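You operate a simulated robot arm through the tools that you are given. There is no shell and no other tool.

Carry out the task below with a simulated robot arm. There is one attempt and no reset: what you move stays moved.

JOB
Put things in order on the top of the timber table. At the end: the black pipe sleeve stands where the white chalk stick stood; the purple clip carton (marked "CLIPS") stands on top of the teal can; the white chalk stick stands where the purple clip carton stood; the grey chalk stick stands where the black pipe sleeve stood; whatever was shut is shut again. Leave all else as you found it, and nothing knocked over.

The check looks at the end state, three seconds after you hand in, the way a careful person would. Anything else that was tipped, shoved, dropped, spilled or broken makes it a failure.

ROBOT AND FRAMES
A 6-joint arm with a two-finger parallel gripper, fixed in place. Base frame: the origin is at the foot of the arm, x ahead of it, y to its left, z up; the work surface is at about z = 0. Readings come in cm, rad, newtons and seconds.
With the tool pointing down near the work surface it reaches from about 12 to 50 cm from the base axis. Its first joint turns from -1.257 to 1.257 rad. Payload 0.65 kg.
The tool frame sits at the grasp point between the pads (the TCP): z along the fingers, y along the line on which they close. The tips reach 2.5 cm beyond it. Largest opening 7.6 cm; finger width 1.8, thickness 1; the body of the gripper, 3.6 by 7.8 cm, starts 4.5 cm behind the TCP.
Orientation is told as [roll, pitch, yaw] about the base's x, y, z axes, in that order, counted from this pose: with the fingers straight down and closing along the base's y, the tool's x points along the base's -x, its y along +y and its z along -z.

CONTROLS
- The arm moves only by the tool servo_tool. Its argument "motion" is a list of rows, each a list of 7 numbers: the shift along the base's x, y, z in cm, then the turn, a rotation vector about the base's x, y, z in rad, then the gripper command, from -1 (shut) to 1 (fully open), values between in proportion. In form: [[dx, dy, dz, rx, ry, rz, jaw], ...]. A call has 1 to 20 rows; each row is the pose to reach, as a shift and turn from the pose commanded when the call began. Each row takes 0.2 s and may step no farther than 5 cm and 0.15 rad from the row before; otherwise, or with a gripper value out of range, the whole call is refused. Where a pose cannot be reached the arm comes as near as it can. A force on the tool above 40 N (or 10 N above the force at the start of the call, whichever is more), or a blocked arm, ends the call early, and 0.2 s more pass. Each finger travels about 10.8 cm/s and halts on what it meets, pressing with about 42 N; the grip force reading is that of the motor and also rises with nothing between the fingers. The clock runs only during rows and for 0.2 s after the last one: add rows that repeat a pose to give the fingers time. It gives the time, the measured TCP pose, the force on the tool (base axes), the opening and the grip force at its end, in the units of the frame above (readings bear some noise), with the torque about the TCP (base axes, N m) and any sound that the robot's microphone picked up, and new pictures: "pictures" is both (left out), scene, wrist or none.
- Cameras (640 x 400 px; columns grow to the right, rows downward): "scene" is fixed at [7.32, 30.07, 41.73]; the picture's right is [-0.57, -0.82, 0.00], its down [-0.46, 0.32, -0.83] and it looks along [0.68, -0.47, -0.56] (base axes); focal length 214 px, centre (320, 200). "wrist" rides on the gripper at [5.8, 1.1, -8.1] in the tool frame; the picture's right is [-0.18, 0.98, 0.00], its down [-0.75, -0.14, -0.64] and it looks along [-0.63, -0.12, 0.77] (tool axes); focal length 243 px, centre (320, 200). There is no depth. A picture from a camera that has moved, and an enlarged one, comes with that camera's place and axes in the base frame and with its lens. The place of the scene camera against the robot may be out by one fixed shift of up to 1.8 cm in any direction.
- inspect(camera, box): a new picture of the part [left, top, right, bottom] of that camera's present view, enlarged. No time passes.
- hand_in(): hands the job in; it is judged then, once.

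Nothing tells you positions but the pictures and the camera data. Unless the task says otherwise, let go and move clear before handing in.

The tools are called after "Request:" by a JSON object that holds its "name" and its "arguments". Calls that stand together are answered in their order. servo_tool: Moves the arm, as the interface text tells. Its arguments: {"type":"object","properties":{"motion":{"type":"array","items":{"type":"array","items":{"type":"number"}}},"pictures":{"type":"string","enum":["both","scene","wrist","none"]}},"required":["motion"]} The other tools are called the same way: inspect (camera, box) takes an enlarged picture of a part of a camera's view; hand_in () hands the job in.

At the start:

```text
t: 0.0
position: [15.16, -15.7, 32.32]
orientation: [-0.001, -0.004, -0.001]
ft_force: [0.4, 0.4, 0.0]
wrist_torque: [-0.02, 0.0, 0.0]
finger_gap: 7.58
grasp_force: 0.0
```

scene: 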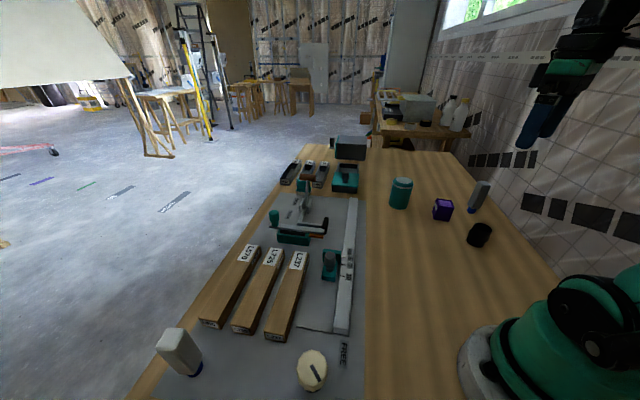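
wrist: 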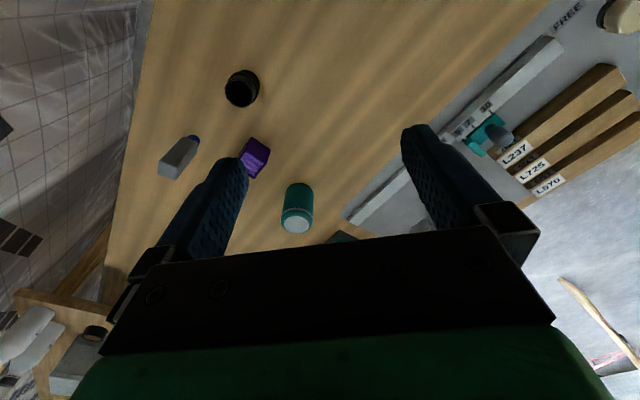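

I see a timber table with a teal can, purple carton, a black sleeve and a grey/white stick at the right, plus a pale stick at the lower left. I'll look closer before moving.

Request:
{"name": "inspect", "arguments": {"camera": "scene", "box": [360, 150, 520, 270]}}

Request:
{"name": "inspect", "arguments": {"camera": "scene", "box": [120, 290, 380, 400]}}

Request:
{"name": "inspect", "arguments": {"camera": "wrist", "box": [130, 50, 350, 250]}}

Request:
{"name": "inspect", "arguments": {"camera": "scene", "box": [220, 120, 400, 260]}}

```text
3.33 times, centred on (440, 210) of scene
camera zoom: at [7.32, 30.07, 41.73], right [-0.57, -0.82, 0.0], down [-0.46, 0.32, -0.83], along [0.68, -0.47, -0.56], focal length 715 px, centre (-80, 167)
```

zoom: 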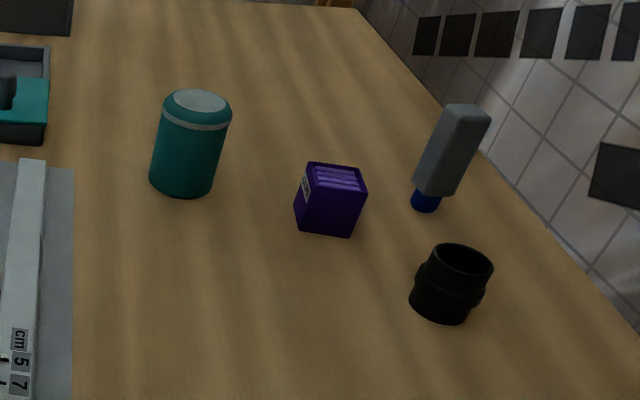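

```text
2.46 times, centred on (250, 345) of scene
camera zoom: at [7.32, 30.07, 41.73], right [-0.57, -0.82, 0.0], down [-0.46, 0.32, -0.83], along [0.68, -0.47, -0.56], focal length 528 px, centre (492, -157)
```

zoom: 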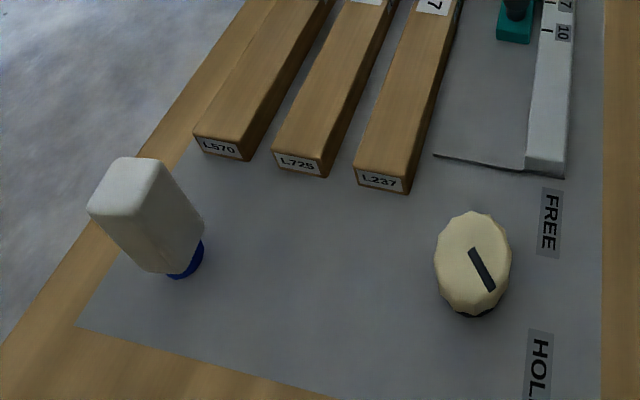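

```text
2.00 times, centred on (240, 150) of wrist
camera zoom: at [9.48, -14.65, 40.23], right [0.18, 0.98, 0.0], down [0.75, -0.14, 0.65], along [0.63, -0.12, -0.76], focal length 485 px, centre (480, 300)
```

zoom: 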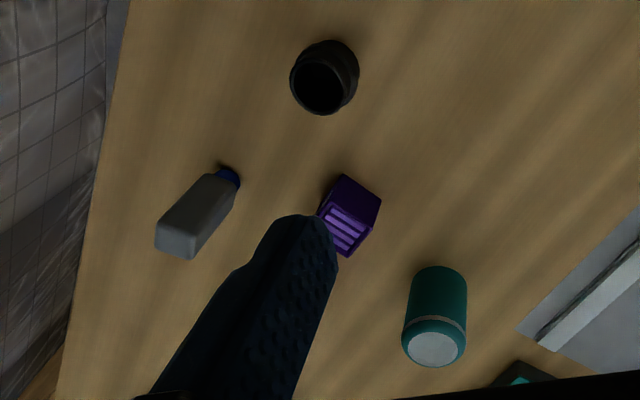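

```text
2.86 times, centred on (310, 190) of scene
camera zoom: at [7.32, 30.07, 41.73], right [-0.57, -0.82, 0.0], down [-0.46, 0.32, -0.83], along [0.68, -0.47, -0.56], focal length 613 px, centre (349, 229)
```

zoom: 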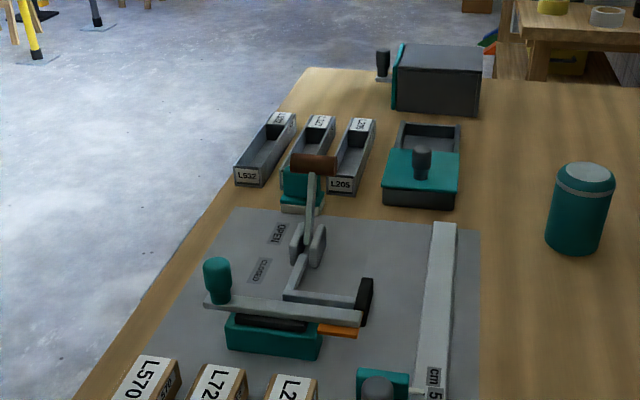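

The items seem to be: sleeve near (18,-28), carton near (30,-31), grey stick near (24.6,-40.4), can near (40,-25) and about 9.5 cm tall, and white stick near (29,39). Next I move the wrist camera over the right-hand group to get better positions.

Request:
{"name": "servo_tool", "arguments": {"motion": [[1.7, -2.8, -2, 0, 0, 0, 1], [3.5, -5.6, -4, 0, 0, 0, 1], [5.2, -8.5, -6, 0, 0, 0, 1], [7, -11.3, -8, 0, 0, 0, 1], [7, -11.3, -8, 0, 0, 0, 1]], "pictures": "both"}}

```text
t: 1.2
position: [22.43, -27.06, 24.14]
orientation: [0.0, -0.004, 0.0]
ft_force: [-0.3, -0.2, 0.0]
wrist_torque: [-0.02, 0.0, 0.02]
finger_gap: 7.6
grasp_force: 0.2
camera wrist: at [16.59, -25.95, 32.19], right [0.18, 0.98, 0.0], down [0.75, -0.14, 0.65], along [0.63, -0.12, -0.76], focal length 243 px, centre (320, 200)
```

scene: 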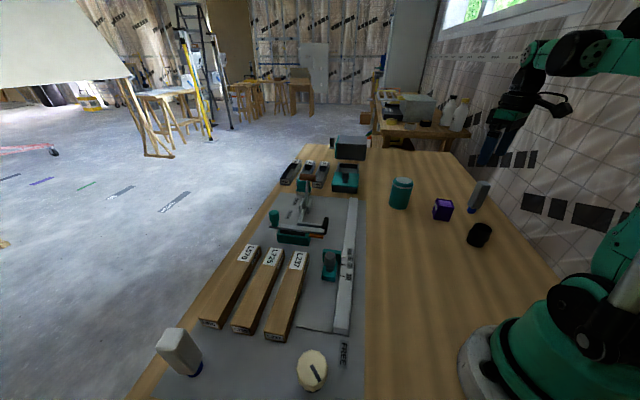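
wrist: 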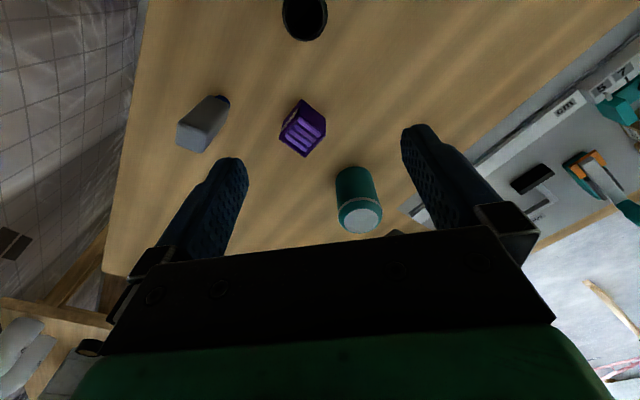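

The carton, grey stick, can and sleeve are now all in the wrist view. I'll enlarge them to triangulate.

Request:
{"name": "inspect", "arguments": {"camera": "wrist", "box": [260, 80, 400, 240]}}

Request:
{"name": "inspect", "arguments": {"camera": "wrist", "box": [160, 0, 340, 160]}}

```text
2.50 times, centred on (330, 160) of wrist
camera zoom: at [16.59, -25.95, 32.19], right [0.18, 0.98, 0.0], down [0.75, -0.14, 0.65], along [0.63, -0.12, -0.76], focal length 606 px, centre (295, 300)
```

zoom: 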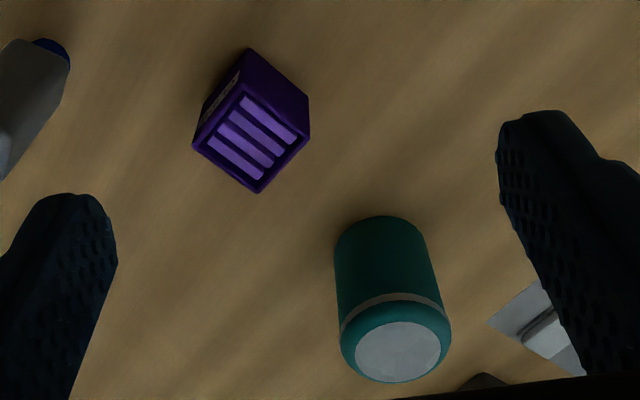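

```text
2.50 times, centred on (250, 80) of wrist
camera zoom: at [16.59, -25.95, 32.19], right [0.18, 0.98, 0.0], down [0.75, -0.14, 0.65], along [0.63, -0.12, -0.76], focal length 606 px, centre (495, 500)
```

zoom: 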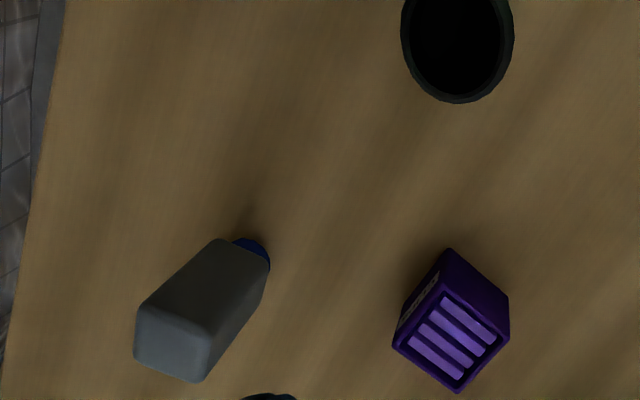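

The carton is about 4×4×5 cm, centred near (28.9,-30.5), with its sides turned about 40°. The can top is near (39.9,-24.8,9.5). I'll move above the carton with the gripper turned to match its sides.

Request:
{"name": "servo_tool", "arguments": {"motion": [[1, -0.5, -1.3, 0, 0, -0.147, 1], [2.1, -1.1, -2.6, 0, 0, -0.293, 1], [3.2, -1.7, -4, 0, 0, -0.44, 1], [4.3, -2.2, -5.4, 0, 0, -0.587, 1], [5.4, -2.8, -6.8, 0, 0, -0.733, 1], [6.5, -3.4, -8, 0, 0, -0.88, 1], [6.5, -3.4, -8, 0, 0, -0.88, 1], [6.5, -3.4, -8, 0, 0, -0.88, 1]], "pictures": "both"}}

```text
t: 3.0
position: [28.73, -30.52, 16.28]
orientation: [0.0, -0.003, -0.879]
ft_force: [-0.1, -0.2, -0.5]
wrist_torque: [0.02, 0.0, 0.02]
finger_gap: 7.58
grasp_force: 0.1
camera wrist: at [25.96, -25.29, 24.26], right [0.88, 0.48, 0.0], down [0.37, -0.67, 0.65], along [0.31, -0.56, -0.76], focal length 243 px, centre (320, 200)
```

scene: 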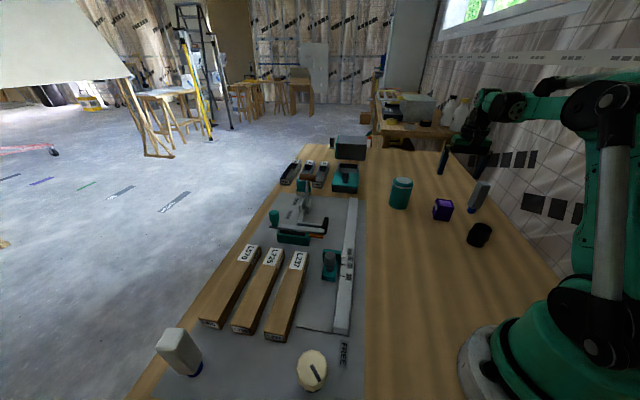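
wrist: 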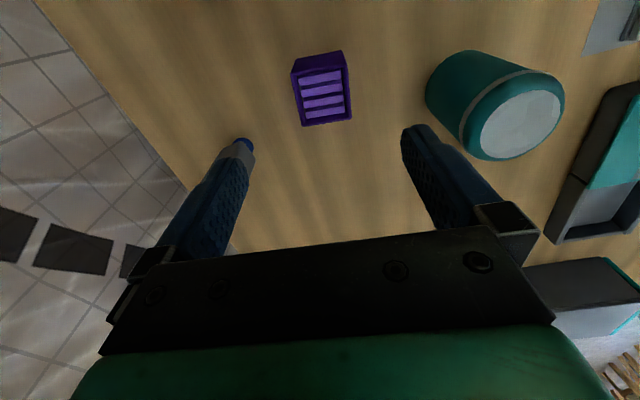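

The gripper is now above the carton and roughly aligned. I'll enlarge the view to check the centre and angle.

Request:
{"name": "inspect", "arguments": {"camera": "wrist", "box": [270, 30, 380, 140]}}

Request:
{"name": "inspect", "arguments": {"camera": "wrist", "box": [410, 30, 580, 170]}}

```text
3.64 times, centred on (325, 85) of wrist
camera zoom: at [25.96, -25.29, 24.26], right [0.88, 0.48, 0.0], down [0.37, -0.67, 0.65], along [0.31, -0.56, -0.76], focal length 882 px, centre (302, 618)
```

zoom: 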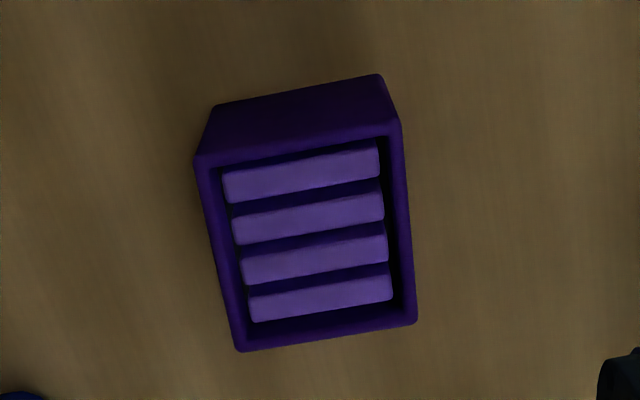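

```text
2.86 times, centred on (495, 100) of wrist
camera zoom: at [25.96, -25.29, 24.26], right [0.88, 0.48, 0.0], down [0.37, -0.67, 0.65], along [0.31, -0.56, -0.76], focal length 693 px, centre (-180, 486)
```

zoom: 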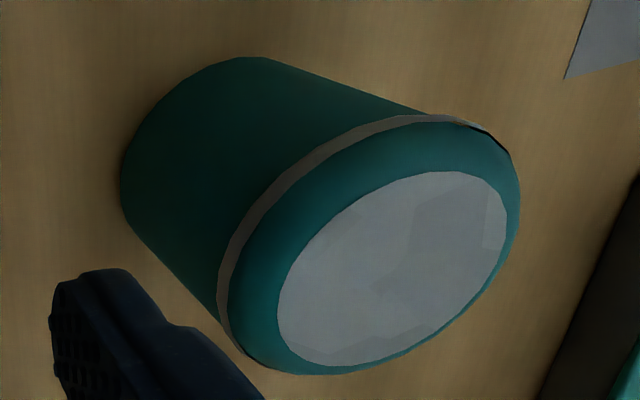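

The carton centre is near (29.0,-30.3), its height is about 5.1, and its sides need a yaw of about -0.907. I'll line up and descend to z≈3.2 with the jaw open.

Request:
{"name": "servo_tool", "arguments": {"motion": [[0.2, 0.15, -2, 0, 0, -0.027, 1], [0.2, 0.15, -5, 0, 0, -0.027, 1], [0.2, 0.15, -8, 0, 0, -0.027, 1], [0.2, 0.15, -10.5, 0, 0, -0.027, 1], [0.2, 0.15, -12, 0, 0, -0.027, 1], [0.2, 0.15, -13, 0, 0, -0.027, 1], [0.2, 0.15, -13, 0, 0, -0.027, 1]], "pictures": "both"}}

```text
t: 4.6
position: [28.87, -30.11, 3.04]
orientation: [0.001, -0.003, -0.905]
ft_force: [0.2, 0.0, -0.2]
wrist_torque: [0.05, 0.01, 0.02]
finger_gap: 7.6
grasp_force: 0.0
camera wrist: at [26.3, -25.01, 11.2], right [0.89, 0.46, 0.0], down [0.35, -0.68, 0.65], along [0.3, -0.57, -0.76], focal length 243 px, centre (320, 200)
```

scene: 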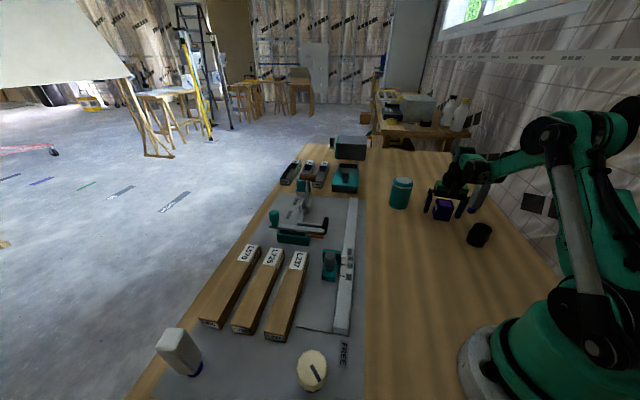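
wrist: 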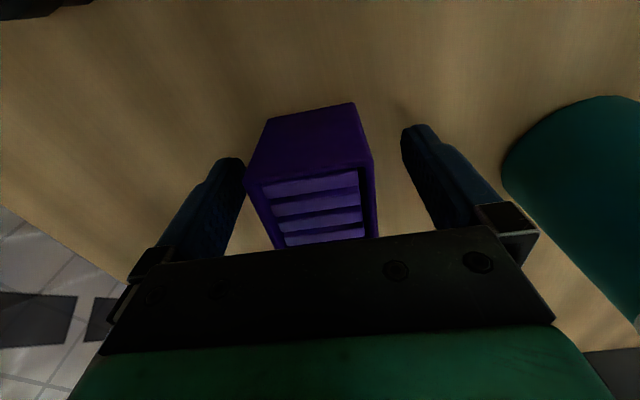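

The carton sits between the pads and is centred within about a millimetre. I'll close on it and then lift slightly.

Request:
{"name": "servo_tool", "arguments": {"motion": [[0, 0, 0, 0, 0, 0, 0.3], [0, 0, 0, 0, 0, 0, -0.1], [0, 0, 0, 0, 0, 0, -0.5], [0, 0, 0, 0, 0, 0, -0.5], [0, 0, 0, 0, 0, 0, -0.5]], "pictures": "wrist"}}

```text
t: 5.8
position: [29.05, -30.22, 3.25]
orientation: [0.001, -0.003, -0.905]
ft_force: [-0.3, 1.0, 0.0]
wrist_torque: [0.0, 0.02, 0.0]
finger_gap: 4.17
grasp_force: 41.7
camera wrist: at [26.3, -25.01, 11.23], right [0.89, 0.46, 0.0], down [0.35, -0.68, 0.65], along [0.3, -0.57, -0.76], focal length 243 px, centre (320, 200)
```

wrist: 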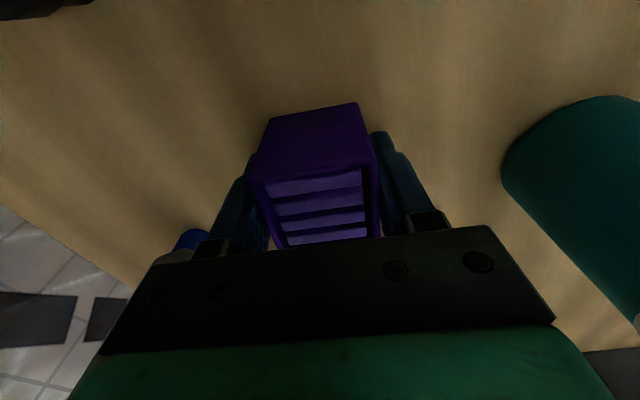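

I have the carton, with the gap at 4.17 and firm grip force. I'll lift straight up and then move over the can at a safe height.

Request:
{"name": "servo_tool", "arguments": {"motion": [[0, 0, 1.5, 0, 0, 0, -0.5], [0, 0, 5, 0, 0, 0, -0.5], [0, 0, 9, 0, 0, 0, -0.5], [0, 0, 13, 0, 0, 0, -0.5], [3, 1.5, 14, 0, 0, 0, -0.5], [6, 3, 14, 0, 0, 0, -0.5], [9, 4.5, 14, 0, 0, 0, -0.5], [10.8, 5.4, 14, 0, 0, 0, -0.5], [10.8, 5.4, 14, 0, 0, 0, -0.5]], "pictures": "both"}}

```text
t: 7.8
position: [39.8, -24.87, 17.2]
orientation: [0.0, -0.002, -0.905]
ft_force: [0.3, -0.6, -1.0]
wrist_torque: [-0.02, 0.0, -0.01]
finger_gap: 4.15
grasp_force: 42.1
camera wrist: at [37.1, -19.64, 25.18], right [0.89, 0.46, 0.0], down [0.35, -0.68, 0.65], along [0.3, -0.57, -0.76], focal length 243 px, centre (320, 200)
```

scene: 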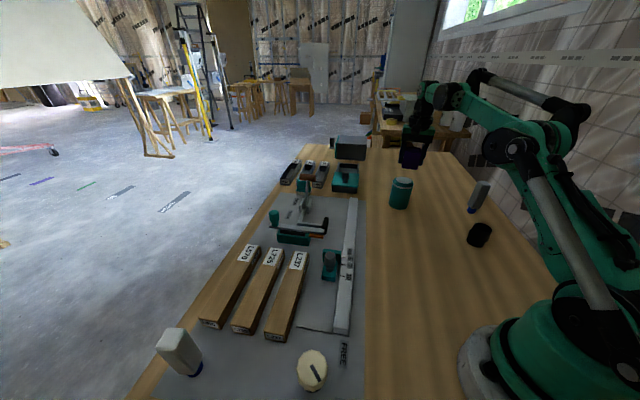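
wrist: 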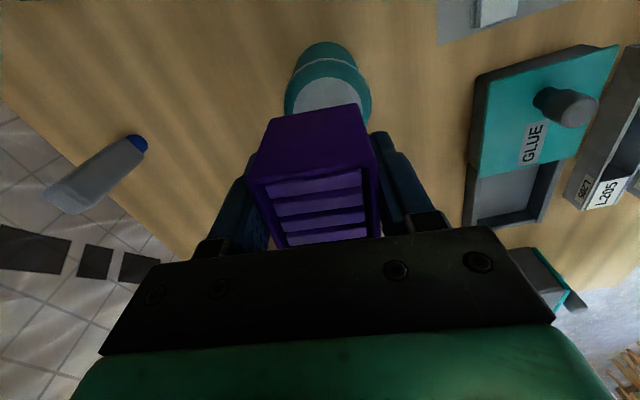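

The arm reached (39.8,-24.9,17.2) with the carton held above the can. I'll check the alignment before lowering.

Request:
{"name": "inspect", "arguments": {"camera": "wrist", "box": [250, 20, 410, 140]}}

Request:
{"name": "inspect", "arguments": {"camera": "scene", "box": [360, 110, 460, 220]}}

```text
3.33 times, centred on (330, 80) of wrist
camera zoom: at [37.1, -19.64, 25.18], right [0.89, 0.46, 0.0], down [0.35, -0.68, 0.65], along [0.3, -0.57, -0.76], focal length 809 px, centre (287, 600)
```

zoom: 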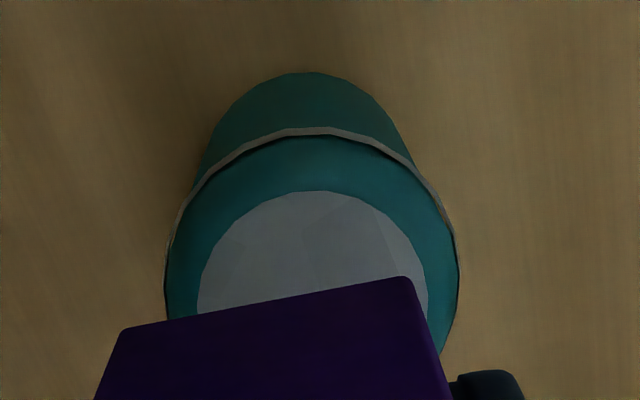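

```text
3.64 times, centred on (410, 165) of scene
camera zoom: at [7.32, 30.07, 41.73], right [-0.57, -0.82, 0.0], down [-0.46, 0.32, -0.83], along [0.68, -0.47, -0.56], focal length 780 px, centre (-7, 327)
```

zoom: 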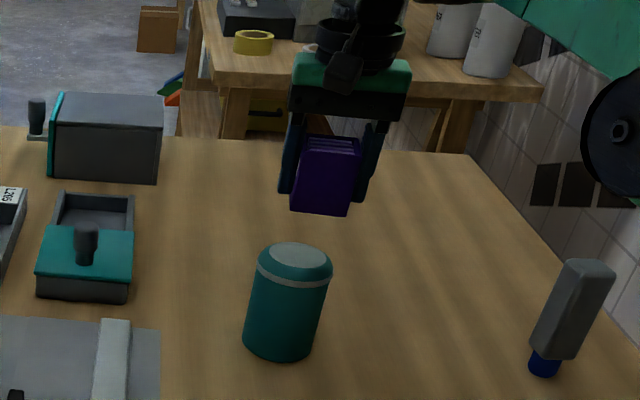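

The can centre looks to be about (40.2,-24.75) and the held carton about 0.15 cm off the TCP. I'll shift (+0.35,+0.25) and lower until just above the can top.

Request:
{"name": "servo_tool", "arguments": {"motion": [[0.35, 0.25, -0.5, 0, 0, 0, -0.5], [0.35, 0.25, -1.5, 0, 0, 0, -0.5], [0.35, 0.25, -2.5, 0, 0, 0, -0.5], [0.35, 0.25, -3.3, 0, 0, 0, -0.5], [0.35, 0.25, -3.9, 0, 0, 0, -0.5], [0.35, 0.25, -3.9, 0, 0, 0, -0.5]], "pictures": "both"}}

Request:
{"name": "inspect", "arguments": {"camera": "scene", "box": [360, 110, 460, 220]}}

```text
t: 9.2
position: [40.15, -24.61, 13.43]
orientation: [0.001, -0.004, -0.906]
ft_force: [-0.1, 0.8, -0.7]
wrist_torque: [-0.02, 0.02, -0.01]
finger_gap: 4.13
grasp_force: 41.7
camera wrist: at [37.43, -19.38, 21.3], right [0.89, 0.46, 0.0], down [0.35, -0.68, 0.65], along [0.3, -0.57, -0.76], focal length 243 px, centre (320, 200)
```

scene: 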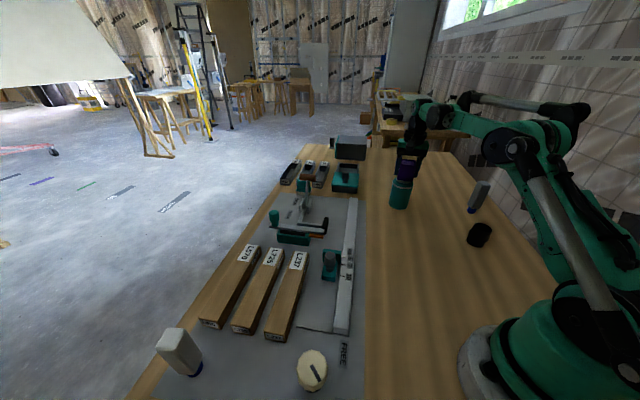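
wrist: 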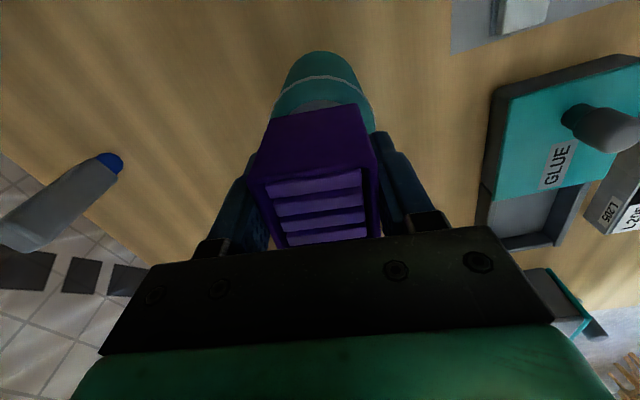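

```text
3.64 times, centred on (410, 165) of scene
camera zoom: at [7.32, 30.07, 41.73], right [-0.57, -0.82, 0.0], down [-0.46, 0.32, -0.83], along [0.68, -0.47, -0.56], focal length 780 px, centre (-7, 327)
```

zoom: 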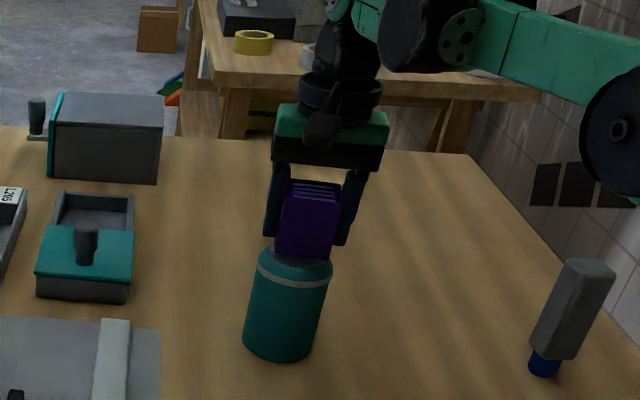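

The carton is centred and about 0.6 cm above the can lid. I'll lower it in small steps and watch the force.

Request:
{"name": "servo_tool", "arguments": {"motion": [[0, 0, -0.2, 0, 0, 0, -0.5], [0, 0, -0.4, 0, 0, 0, -0.5], [0, 0, -0.4, 0, 0, 0, -0.5]], "pictures": "scene"}}

Request:
{"name": "inspect", "arguments": {"camera": "scene", "box": [380, 140, 430, 220]}}

```text
t: 10.0
position: [40.14, -24.66, 12.8]
orientation: [-0.001, -0.003, -0.907]
ft_force: [-0.2, 0.1, -1.1]
wrist_torque: [-0.02, 0.03, 0.01]
finger_gap: 4.14
grasp_force: 41.7
```

scene: 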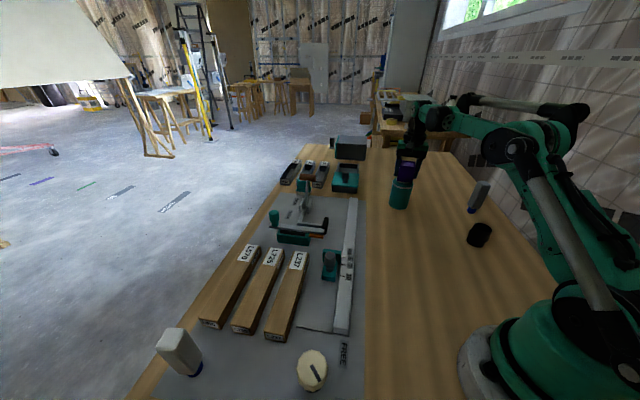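

```text
5.00 times, centred on (405, 180) of scene
camera zoom: at [7.32, 30.07, 41.73], right [-0.57, -0.82, 0.0], down [-0.46, 0.32, -0.83], along [0.68, -0.47, -0.56], focal length 1072 px, centre (-105, 300)
```

zoom: 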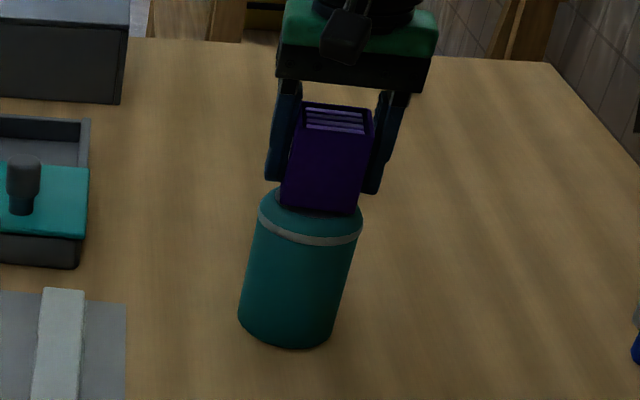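

In the scene view the carton lines up with the can horizontally. I'll zoom in on the gap between the carton bottom and the lid.

Request:
{"name": "inspect", "arguments": {"camera": "scene", "box": [392, 165, 420, 195]}}

Request:
{"name": "inspect", "arguments": {"camera": "wrist", "box": [240, 30, 400, 150]}}

```text
13.33 times, centred on (406, 180) of scene
camera zoom: at [7.32, 30.07, 41.73], right [-0.57, -0.82, 0.0], down [-0.46, 0.32, -0.83], along [0.68, -0.47, -0.56], focal length 2860 px, centre (-827, 467)
```

zoom: 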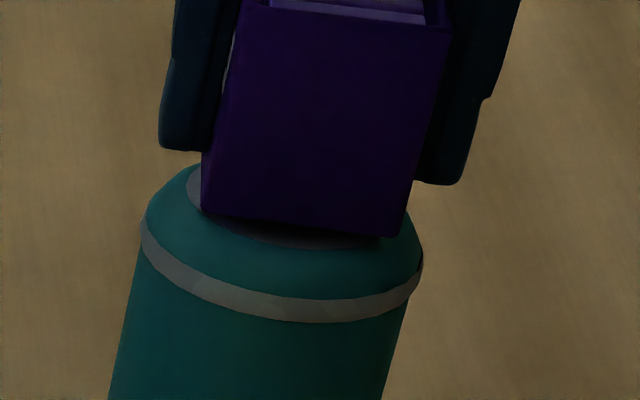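

```text
3.33 times, centred on (320, 90) of wrist
camera zoom: at [37.46, -19.37, 20.91], right [0.89, 0.46, 0.0], down [0.35, -0.68, 0.65], along [0.3, -0.57, -0.76], focal length 809 px, centre (320, 567)
```

zoom: 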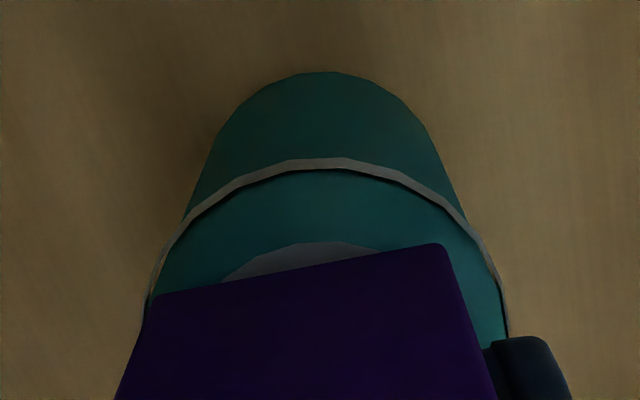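

The carton bottom is at about 9.7 and the lid at about 9.5. I'll nudge it by about 0.1 cm for centring and keep lowering in small steps.

Request:
{"name": "servo_tool", "arguments": {"motion": [[0.1, 0.1, 0, 0, 0, 0, -0.5], [0.1, 0.1, -0.15, 0, 0, 0, -0.5], [0.1, 0.1, -0.15, 0, 0, 0, -0.5]], "pictures": "none"}}

Request:
{"name": "inspect", "arguments": {"camera": "scene", "box": [392, 165, 420, 195]}}

```text
t: 10.8
position: [40.19, -24.41, 12.74]
orientation: [0.0, -0.005, -0.905]
ft_force: [0.1, 0.3, -0.2]
wrist_torque: [-0.01, 0.03, 0.0]
finger_gap: 4.15
grasp_force: 42.2
```

```text
13.33 times, centred on (406, 180) of scene
camera zoom: at [7.32, 30.07, 41.73], right [-0.57, -0.82, 0.0], down [-0.46, 0.32, -0.83], along [0.68, -0.47, -0.56], focal length 2860 px, centre (-827, 467)
```

zoom: 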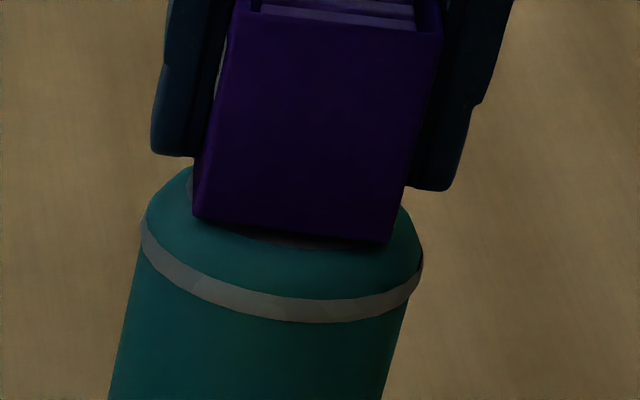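

The carton looks well centred now, with no contact force yet. I'll lower by another 0.1 cm at a time.

Request:
{"name": "servo_tool", "arguments": {"motion": [[0, 0, -0.1, 0, 0, 0, -0.5], [0, 0, -0.1, 0, 0, 0, -0.5]], "pictures": "none"}}

```text
t: 11.4
position: [40.27, -24.51, 12.54]
orientation: [-0.001, -0.003, -0.906]
ft_force: [-0.6, 0.5, -0.5]
wrist_torque: [0.01, -0.01, 0.03]
finger_gap: 4.16
grasp_force: 41.6
```

Request:
{"name": "servo_tool", "arguments": {"motion": [[0, 0, -0.1, 0, 0, 0, -0.5], [0, 0, -0.1, 0, 0, 0, -0.5]], "pictures": "none"}}

Request:
{"name": "inspect", "arguments": {"camera": "scene", "box": [392, 165, 420, 195]}}

```text
t: 12.0
position: [40.23, -24.45, 12.57]
orientation: [0.001, -0.005, -0.906]
ft_force: [0.0, 1.4, -0.3]
wrist_torque: [-0.02, -0.01, -0.04]
finger_gap: 4.13
grasp_force: 41.4
```

```text
13.33 times, centred on (406, 180) of scene
camera zoom: at [7.32, 30.07, 41.73], right [-0.57, -0.82, 0.0], down [-0.46, 0.32, -0.83], along [0.68, -0.47, -0.56], focal length 2860 px, centre (-827, 467)
```

zoom: 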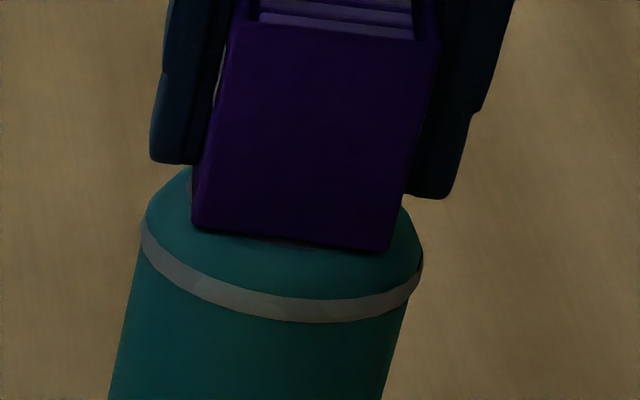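

There is still no contact force, so I continue in 0.1 cm steps.

Request:
{"name": "servo_tool", "arguments": {"motion": [[0, 0, -0.08, 0, 0, 0, -0.5], [0, 0, -0.08, 0, 0, 0, -0.5]], "pictures": "none"}}

```text
t: 12.6
position: [40.21, -24.37, 12.41]
orientation: [0.0, -0.003, -0.905]
ft_force: [-0.5, -0.5, -0.4]
wrist_torque: [-0.04, 0.02, -0.03]
finger_gap: 4.13
grasp_force: 42.0
```

Request:
{"name": "servo_tool", "arguments": {"motion": [[0, 0, -0.08, 0, 0, 0, -0.5], [0, 0, -0.08, 0, 0, 0, -0.5]], "pictures": "none"}}

Request:
{"name": "inspect", "arguments": {"camera": "scene", "box": [392, 165, 420, 195]}}

Request:
{"name": "inspect", "arguments": {"camera": "wrist", "box": [240, 30, 400, 150]}}

```text
t: 13.2
position: [40.22, -24.4, 12.39]
orientation: [-0.002, -0.004, -0.906]
ft_force: [1.3, -0.7, 5.7]
wrist_torque: [-0.02, -0.09, 0.01]
finger_gap: 4.13
grasp_force: 41.7
```

```text
13.33 times, centred on (406, 180) of scene
camera zoom: at [7.32, 30.07, 41.73], right [-0.57, -0.82, 0.0], down [-0.46, 0.32, -0.83], along [0.68, -0.47, -0.56], focal length 2860 px, centre (-827, 467)
```

zoom: 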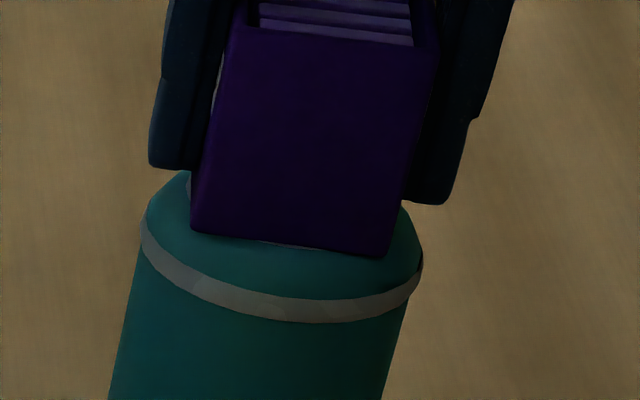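

```text
3.33 times, centred on (320, 90) of wrist
camera zoom: at [37.54, -19.28, 20.42], right [0.89, 0.46, 0.0], down [0.35, -0.68, 0.65], along [0.3, -0.57, -0.76], focal length 809 px, centre (320, 567)
```

zoom: 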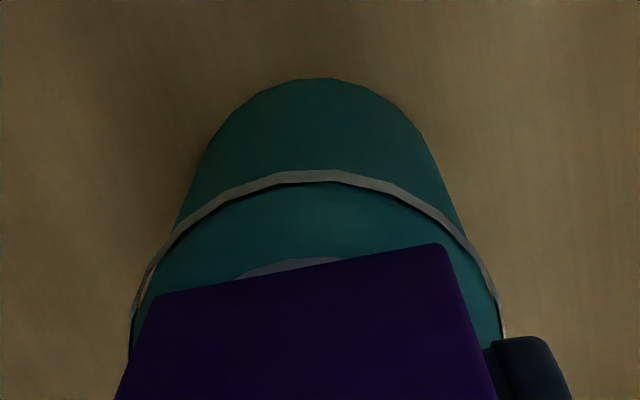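

Contact shows 6 N, so the carton is resting on the can lid. I'll open the jaw gently, then rise straight up.

Request:
{"name": "servo_tool", "arguments": {"motion": [[0, 0, 0.02, 0, 0, 0, 0.12], [0, 0, 0.02, 0, 0, 0, 0.25], [0, 0, 0.02, 0, 0, 0, 0.5], [0, 0, 0.02, 0, 0, 0, 0.7], [0, 0, 0.02, 0, 0, 0, 0.7]], "pictures": "both"}}

```text
t: 14.4
position: [40.24, -24.38, 12.35]
orientation: [0.001, -0.002, -0.907]
ft_force: [0.9, -0.1, -0.4]
wrist_torque: [0.02, -0.01, -0.01]
finger_gap: 6.48
grasp_force: 0.2
camera wrist: at [37.54, -19.27, 20.43], right [0.89, 0.46, 0.0], down [0.35, -0.68, 0.65], along [0.3, -0.57, -0.76], focal length 243 px, centre (320, 200)
```

scene: 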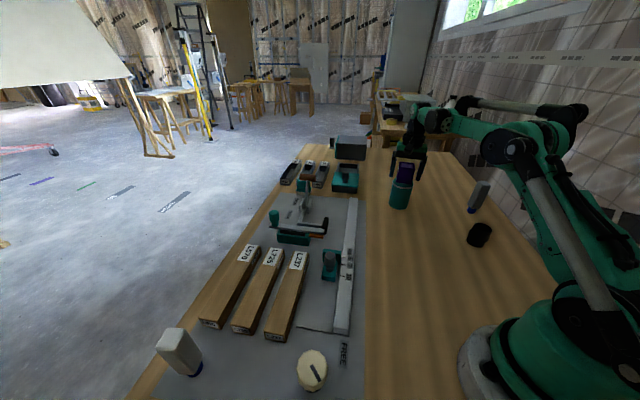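
wrist: 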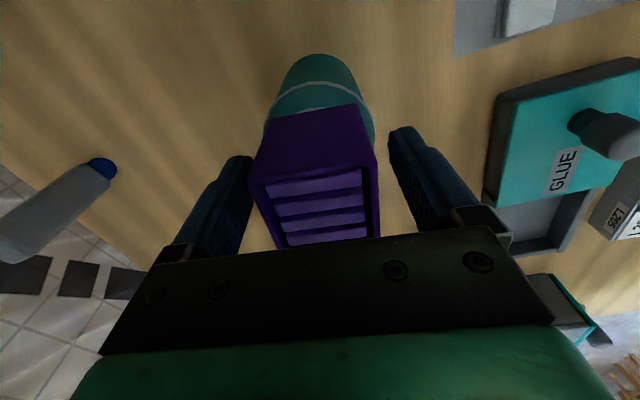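

The carton stays put on the can and the jaw is open. I'll rise straight up and look back.

Request:
{"name": "servo_tool", "arguments": {"motion": [[0, 0, 2, 0, 0, 0, 0.7], [0, 0, 5, 0, 0, 0, 0.7], [0, 0, 9, 0, 0, 0, 0.7], [0, 0, 12, 0, 0, 0, 1], [0, 0, 12, 0, 0, 0, 1]], "pictures": "both"}}

Request:
{"name": "inspect", "arguments": {"camera": "scene", "box": [380, 140, 430, 220]}}

Request:
{"name": "inspect", "arguments": {"camera": "wrist", "box": [240, 20, 440, 170]}}

```text
t: 15.6
position: [38.7, -23.64, 22.44]
orientation: [0.001, -0.003, -0.906]
ft_force: [-0.1, -0.1, 0.5]
wrist_torque: [0.0, 0.0, 0.0]
finger_gap: 7.59
grasp_force: 0.0
out of reach, approached as far as the arm can: row 3, 4, 5
camera wrist: at [36.04, -18.38, 30.54], right [0.89, 0.46, 0.0], down [0.35, -0.68, 0.65], along [0.3, -0.57, -0.76], focal length 243 px, centre (320, 200)
```

scene: 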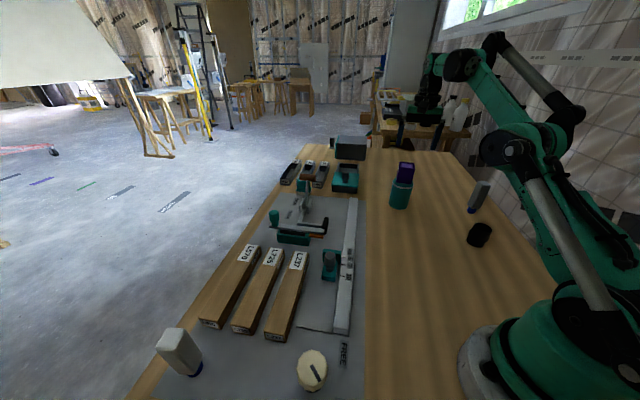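
wrist: 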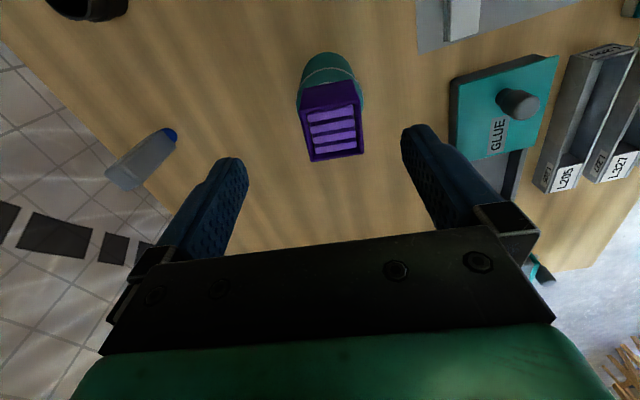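

```text
5.00 times, centred on (405, 180) of scene
camera zoom: at [7.32, 30.07, 41.73], right [-0.57, -0.82, 0.0], down [-0.46, 0.32, -0.83], along [0.68, -0.47, -0.56], focal length 1072 px, centre (-105, 300)
```

zoom: 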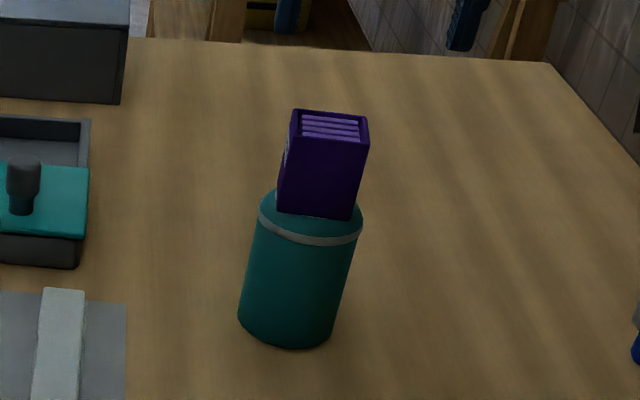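

```text
2.67 times, centred on (340, 95) of wrist
camera zoom: at [36.04, -18.38, 30.54], right [0.89, 0.46, 0.0], down [0.35, -0.68, 0.65], along [0.3, -0.57, -0.76], focal length 647 px, centre (267, 480)
```

zoom: 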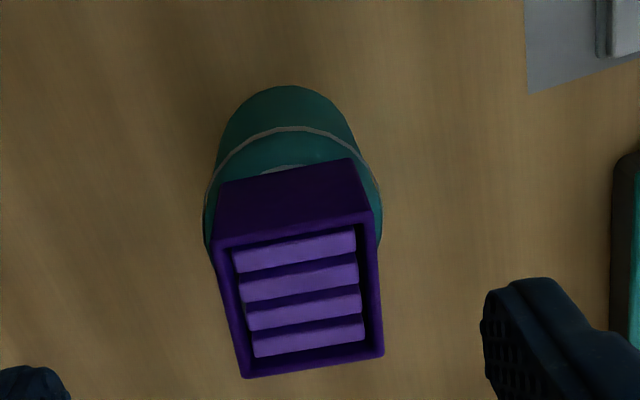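

The carton is well placed on the can. The reach is less at height, so I'll swing over the middle to the left side at radius about 39 to view the white stick.

Request:
{"name": "servo_tool", "arguments": {"motion": [[-1.5, 3.5, 0, 0, 0, 0.12, 1], [-2.6, 7.5, 0, 0, 0, 0.26, 1], [-3.7, 11.5, 0, 0, 0, 0.4, 1], [-4.8, 15.5, 0, 0, 0, 0.54, 1], [-5.9, 19.5, 0, 0, 0, 0.68, 1], [-7, 23.5, 0, 0, 0, 0.82, 1], [-8.1, 27.5, 0, 0, 0, 0.96, 1], [-9.2, 31.5, 0, 0, 0, 1.1, 1], [-10.3, 35.5, 0, 0, 0, 1.24, 1], [-11.4, 39.5, 0, 0, 0, 1.38, 1], [-12.5, 43.5, 0, 0, 0, 1.52, 1], [-13.6, 47.5, 0, 0, 0, 1.66, 1], [-14.5, 51, 0, 0, 0, 1.76, 1], [-15, 54, 0, 0, 0, 1.84, 1], [-15, 54, 0, 0, 0, 1.84, 1]], "pictures": "both"}}

```text
t: 18.8
position: [23.86, 30.46, 22.62]
orientation: [0.0, -0.002, 0.936]
ft_force: [0.8, -0.1, -0.9]
wrist_torque: [0.01, 0.01, 0.01]
finger_gap: 7.6
grasp_force: 0.0
camera wrist: at [19.5, 26.25, 30.67], right [-0.68, 0.73, 0.0], down [0.56, 0.52, 0.65], along [0.47, 0.44, -0.76], focal length 243 px, centre (320, 200)
```

scene: 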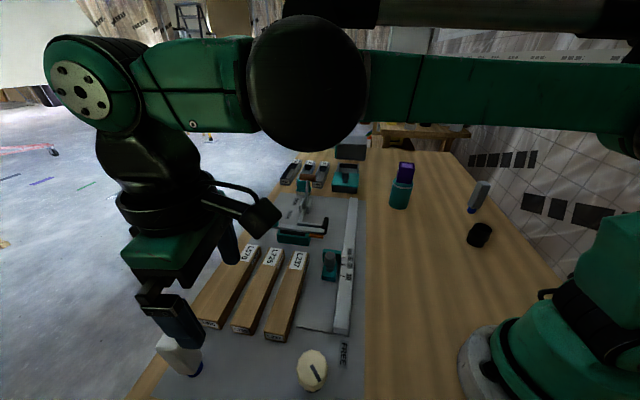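
wrist: 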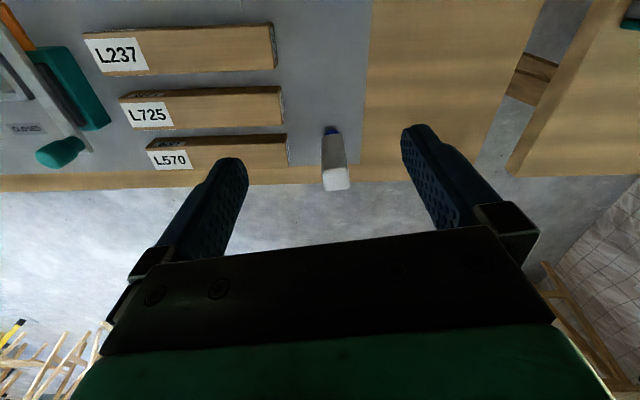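

The white stick is visible at the table's far-left edge on the grey mat. I'll enlarge it.

Request:
{"name": "inspect", "arguments": {"camera": "wrist", "box": [280, 100, 400, 210]}}

Request:
{"name": "inspect", "arguments": {"camera": "wrist", "box": [0, 0, 400, 250]}}

```text
3.64 times, centred on (340, 155) of wrist
camera zoom: at [19.5, 26.25, 30.67], right [-0.68, 0.73, 0.0], down [0.56, 0.52, 0.65], along [0.47, 0.44, -0.76], focal length 882 px, centre (247, 364)
```

zoom: 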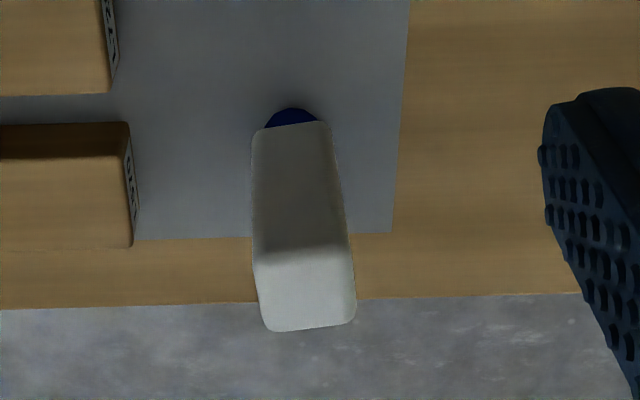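

```text
1.60 times, centred on (200, 125) of wrist
camera zoom: at [19.5, 26.25, 30.67], right [-0.68, 0.73, 0.0], down [0.56, 0.52, 0.65], along [0.47, 0.44, -0.76], focal length 388 px, centre (512, 320)
```

zoom: 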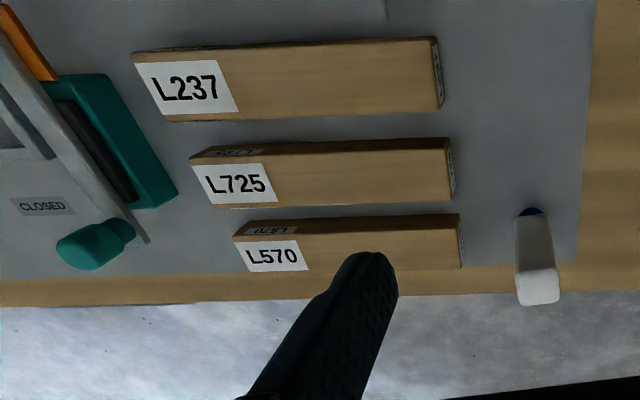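

The white stick stands at about (29.0,37.4), roughly 10 cm tall with a 2.5 cm square body. I'll move in closer above it to refine the estimate.

Request:
{"name": "servo_tool", "arguments": {"motion": [[1.2, 1.5, -2, 0, 0, -0.035, 1], [2.4, 3, -4, 0, 0, -0.07, 1], [3.3, 4.2, -6, 0, 0, -0.07, 1], [4.2, 5.4, -7.5, 0, 0, -0.07, 1], [4.2, 5.4, -7.5, 0, 0, -0.07, 1]], "pictures": "both"}}

Request:
{"name": "inspect", "arguments": {"camera": "wrist", "box": [240, 30, 420, 180]}}

```text
t: 20.0
position: [27.97, 35.77, 14.99]
orientation: [0.001, -0.003, 0.864]
ft_force: [-0.1, 0.5, -0.2]
wrist_torque: [-0.02, 0.01, 0.03]
finger_gap: 7.57
grasp_force: 0.2
camera wrist: at [23.49, 31.99, 23.06], right [-0.63, 0.78, 0.0], down [0.59, 0.48, 0.65], along [0.5, 0.41, -0.76], focal length 243 px, centre (320, 200)
```

scene: 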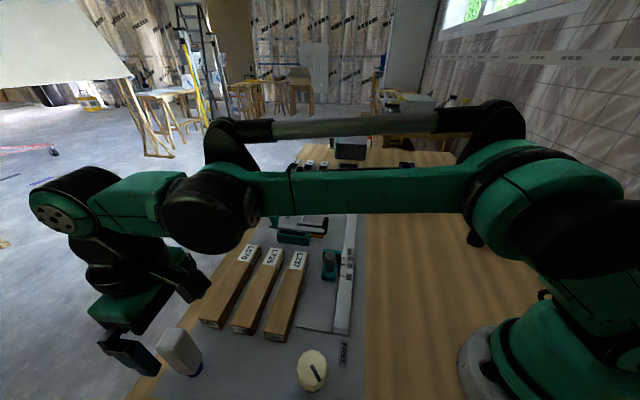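
wrist: 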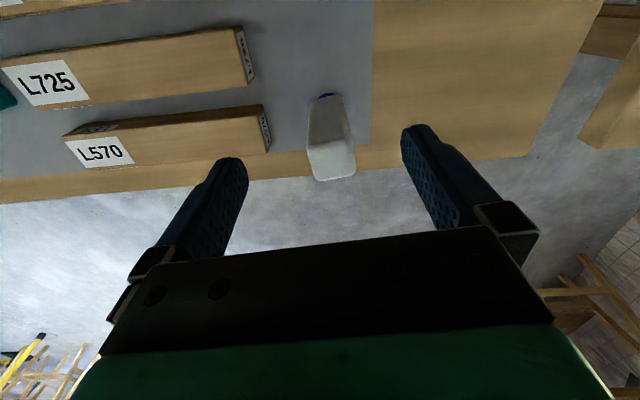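

```text
2.67 times, centred on (330, 105) of wrist
camera zoom: at [23.49, 31.99, 23.06], right [-0.63, 0.78, 0.0], down [0.59, 0.48, 0.65], along [0.5, 0.41, -0.76], focal length 647 px, centre (293, 453)
```

zoom: 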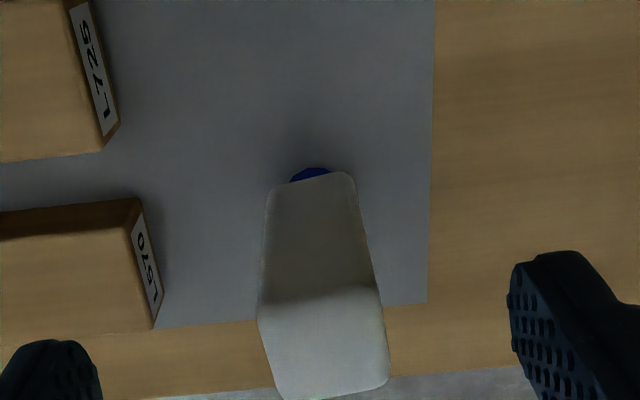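

The white stick centre is about (28.95,37.4), its top is at about 10.2, and its sides fit a yaw of about 0.88. The neighbouring block is over 6 cm away sideways, so I'll position over the stick and descend with care.

Request:
{"name": "servo_tool", "arguments": {"motion": [[0.45, 0.8, 0, 0, 0, 0.015, 0.8], [0.87, 1.65, 0, 0, 0, 0.015, 0.7], [0.87, 1.65, 0, 0, 0, 0.015, 0.7], [0.87, 1.65, -1, 0, 0, 0.015, 0.7], [0.87, 1.65, -2, 0, 0, 0.015, 0.7], [0.87, 1.65, -2, 0, 0, 0.015, 0.7]], "pictures": "both"}}

Request:
{"name": "inspect", "arguments": {"camera": "wrist", "box": [220, 50, 440, 230]}}

```text
t: 21.4
position: [29.04, 37.34, 13.08]
orientation: [-0.001, -0.004, 0.876]
ft_force: [0.3, -0.1, -0.1]
wrist_torque: [-0.01, -0.02, -0.02]
finger_gap: 6.47
grasp_force: 0.0
camera wrist: at [24.42, 33.48, 21.06], right [-0.64, 0.77, 0.0], down [0.59, 0.49, 0.65], along [0.5, 0.41, -0.76], focal length 243 px, centre (320, 200)
```

scene: 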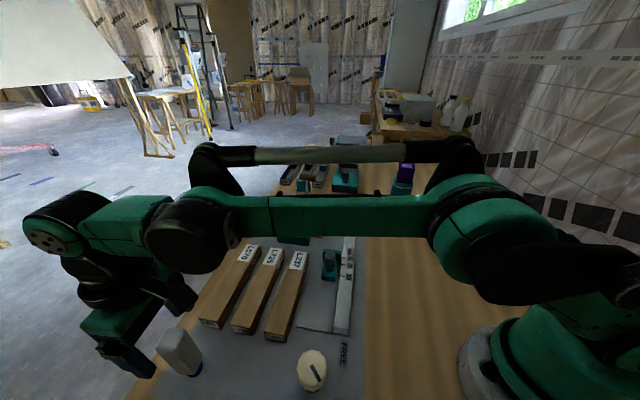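
wrist: 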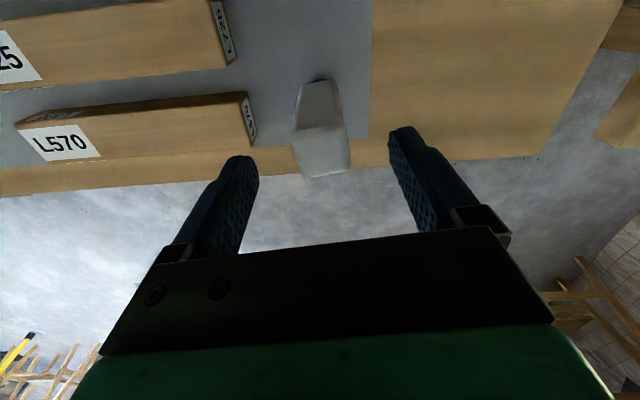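

```text
2.22 times, centred on (330, 140) of wrist
camera zoom: at [24.42, 33.48, 21.06], right [-0.64, 0.77, 0.0], down [0.59, 0.49, 0.65], along [0.5, 0.41, -0.76], focal length 539 px, centre (298, 333)
```

zoom: 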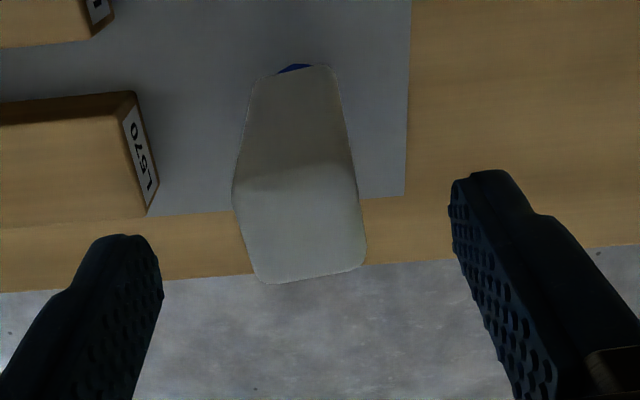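

The stick is centred between the fingers to within about 0.15 cm. I'll descend to z≈6.4 and close.

Request:
{"name": "servo_tool", "arguments": {"motion": [[0, 0.12, -1.5, 0, 0, 0, 0.7], [0, 0.12, -3, 0, 0, 0, 0.7], [0, 0.12, -4.5, 0, 0, 0, 0.7], [0, 0.12, -5.7, 0, 0, 0, 0.7], [0, 0.12, -6.6, 0, 0, 0, 0.7], [0, 0.12, -6.6, 0, 0, 0, 0.7]], "pictures": "both"}}

Request:
{"name": "inspect", "arguments": {"camera": "wrist", "box": [220, 50, 440, 250]}}

```text
t: 22.8
position: [28.81, 37.52, 6.44]
orientation: [0.001, -0.003, 0.879]
ft_force: [-0.8, -0.7, 0.9]
wrist_torque: [0.02, 0.02, 0.0]
finger_gap: 6.46
grasp_force: 0.0
camera wrist: at [24.32, 33.64, 14.48], right [-0.64, 0.77, 0.0], down [0.59, 0.49, 0.65], along [0.5, 0.41, -0.76], focal length 243 px, centre (320, 200)
```

scene: 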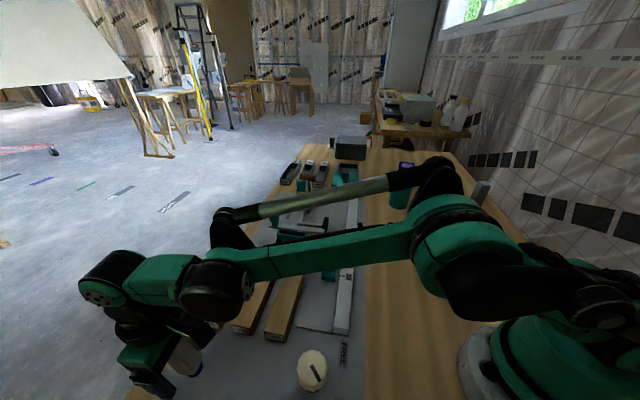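
wrist: 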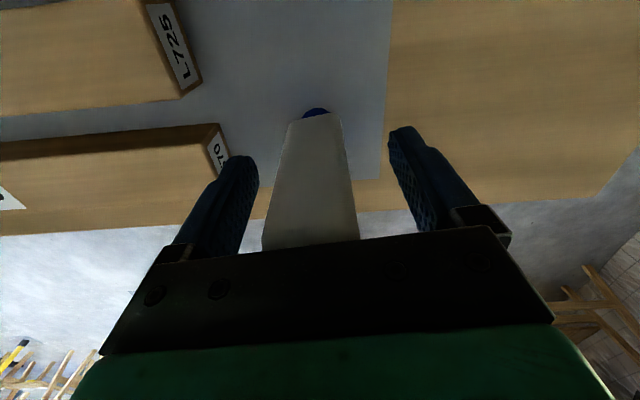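

```text
2.00 times, centred on (330, 150) of wrist
camera zoom: at [24.32, 33.64, 14.48], right [-0.64, 0.77, 0.0], down [0.59, 0.49, 0.65], along [0.5, 0.41, -0.76], focal length 485 px, centre (300, 300)
```

zoom: 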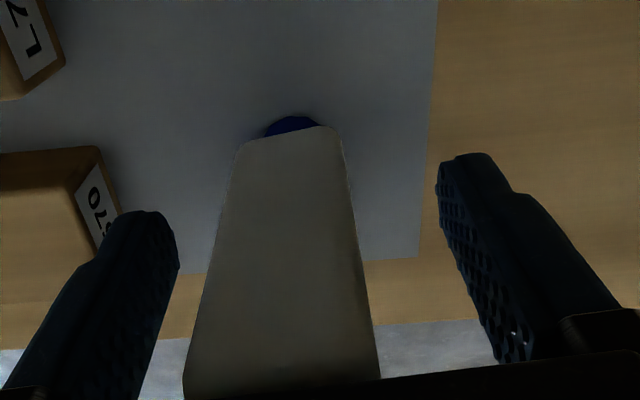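

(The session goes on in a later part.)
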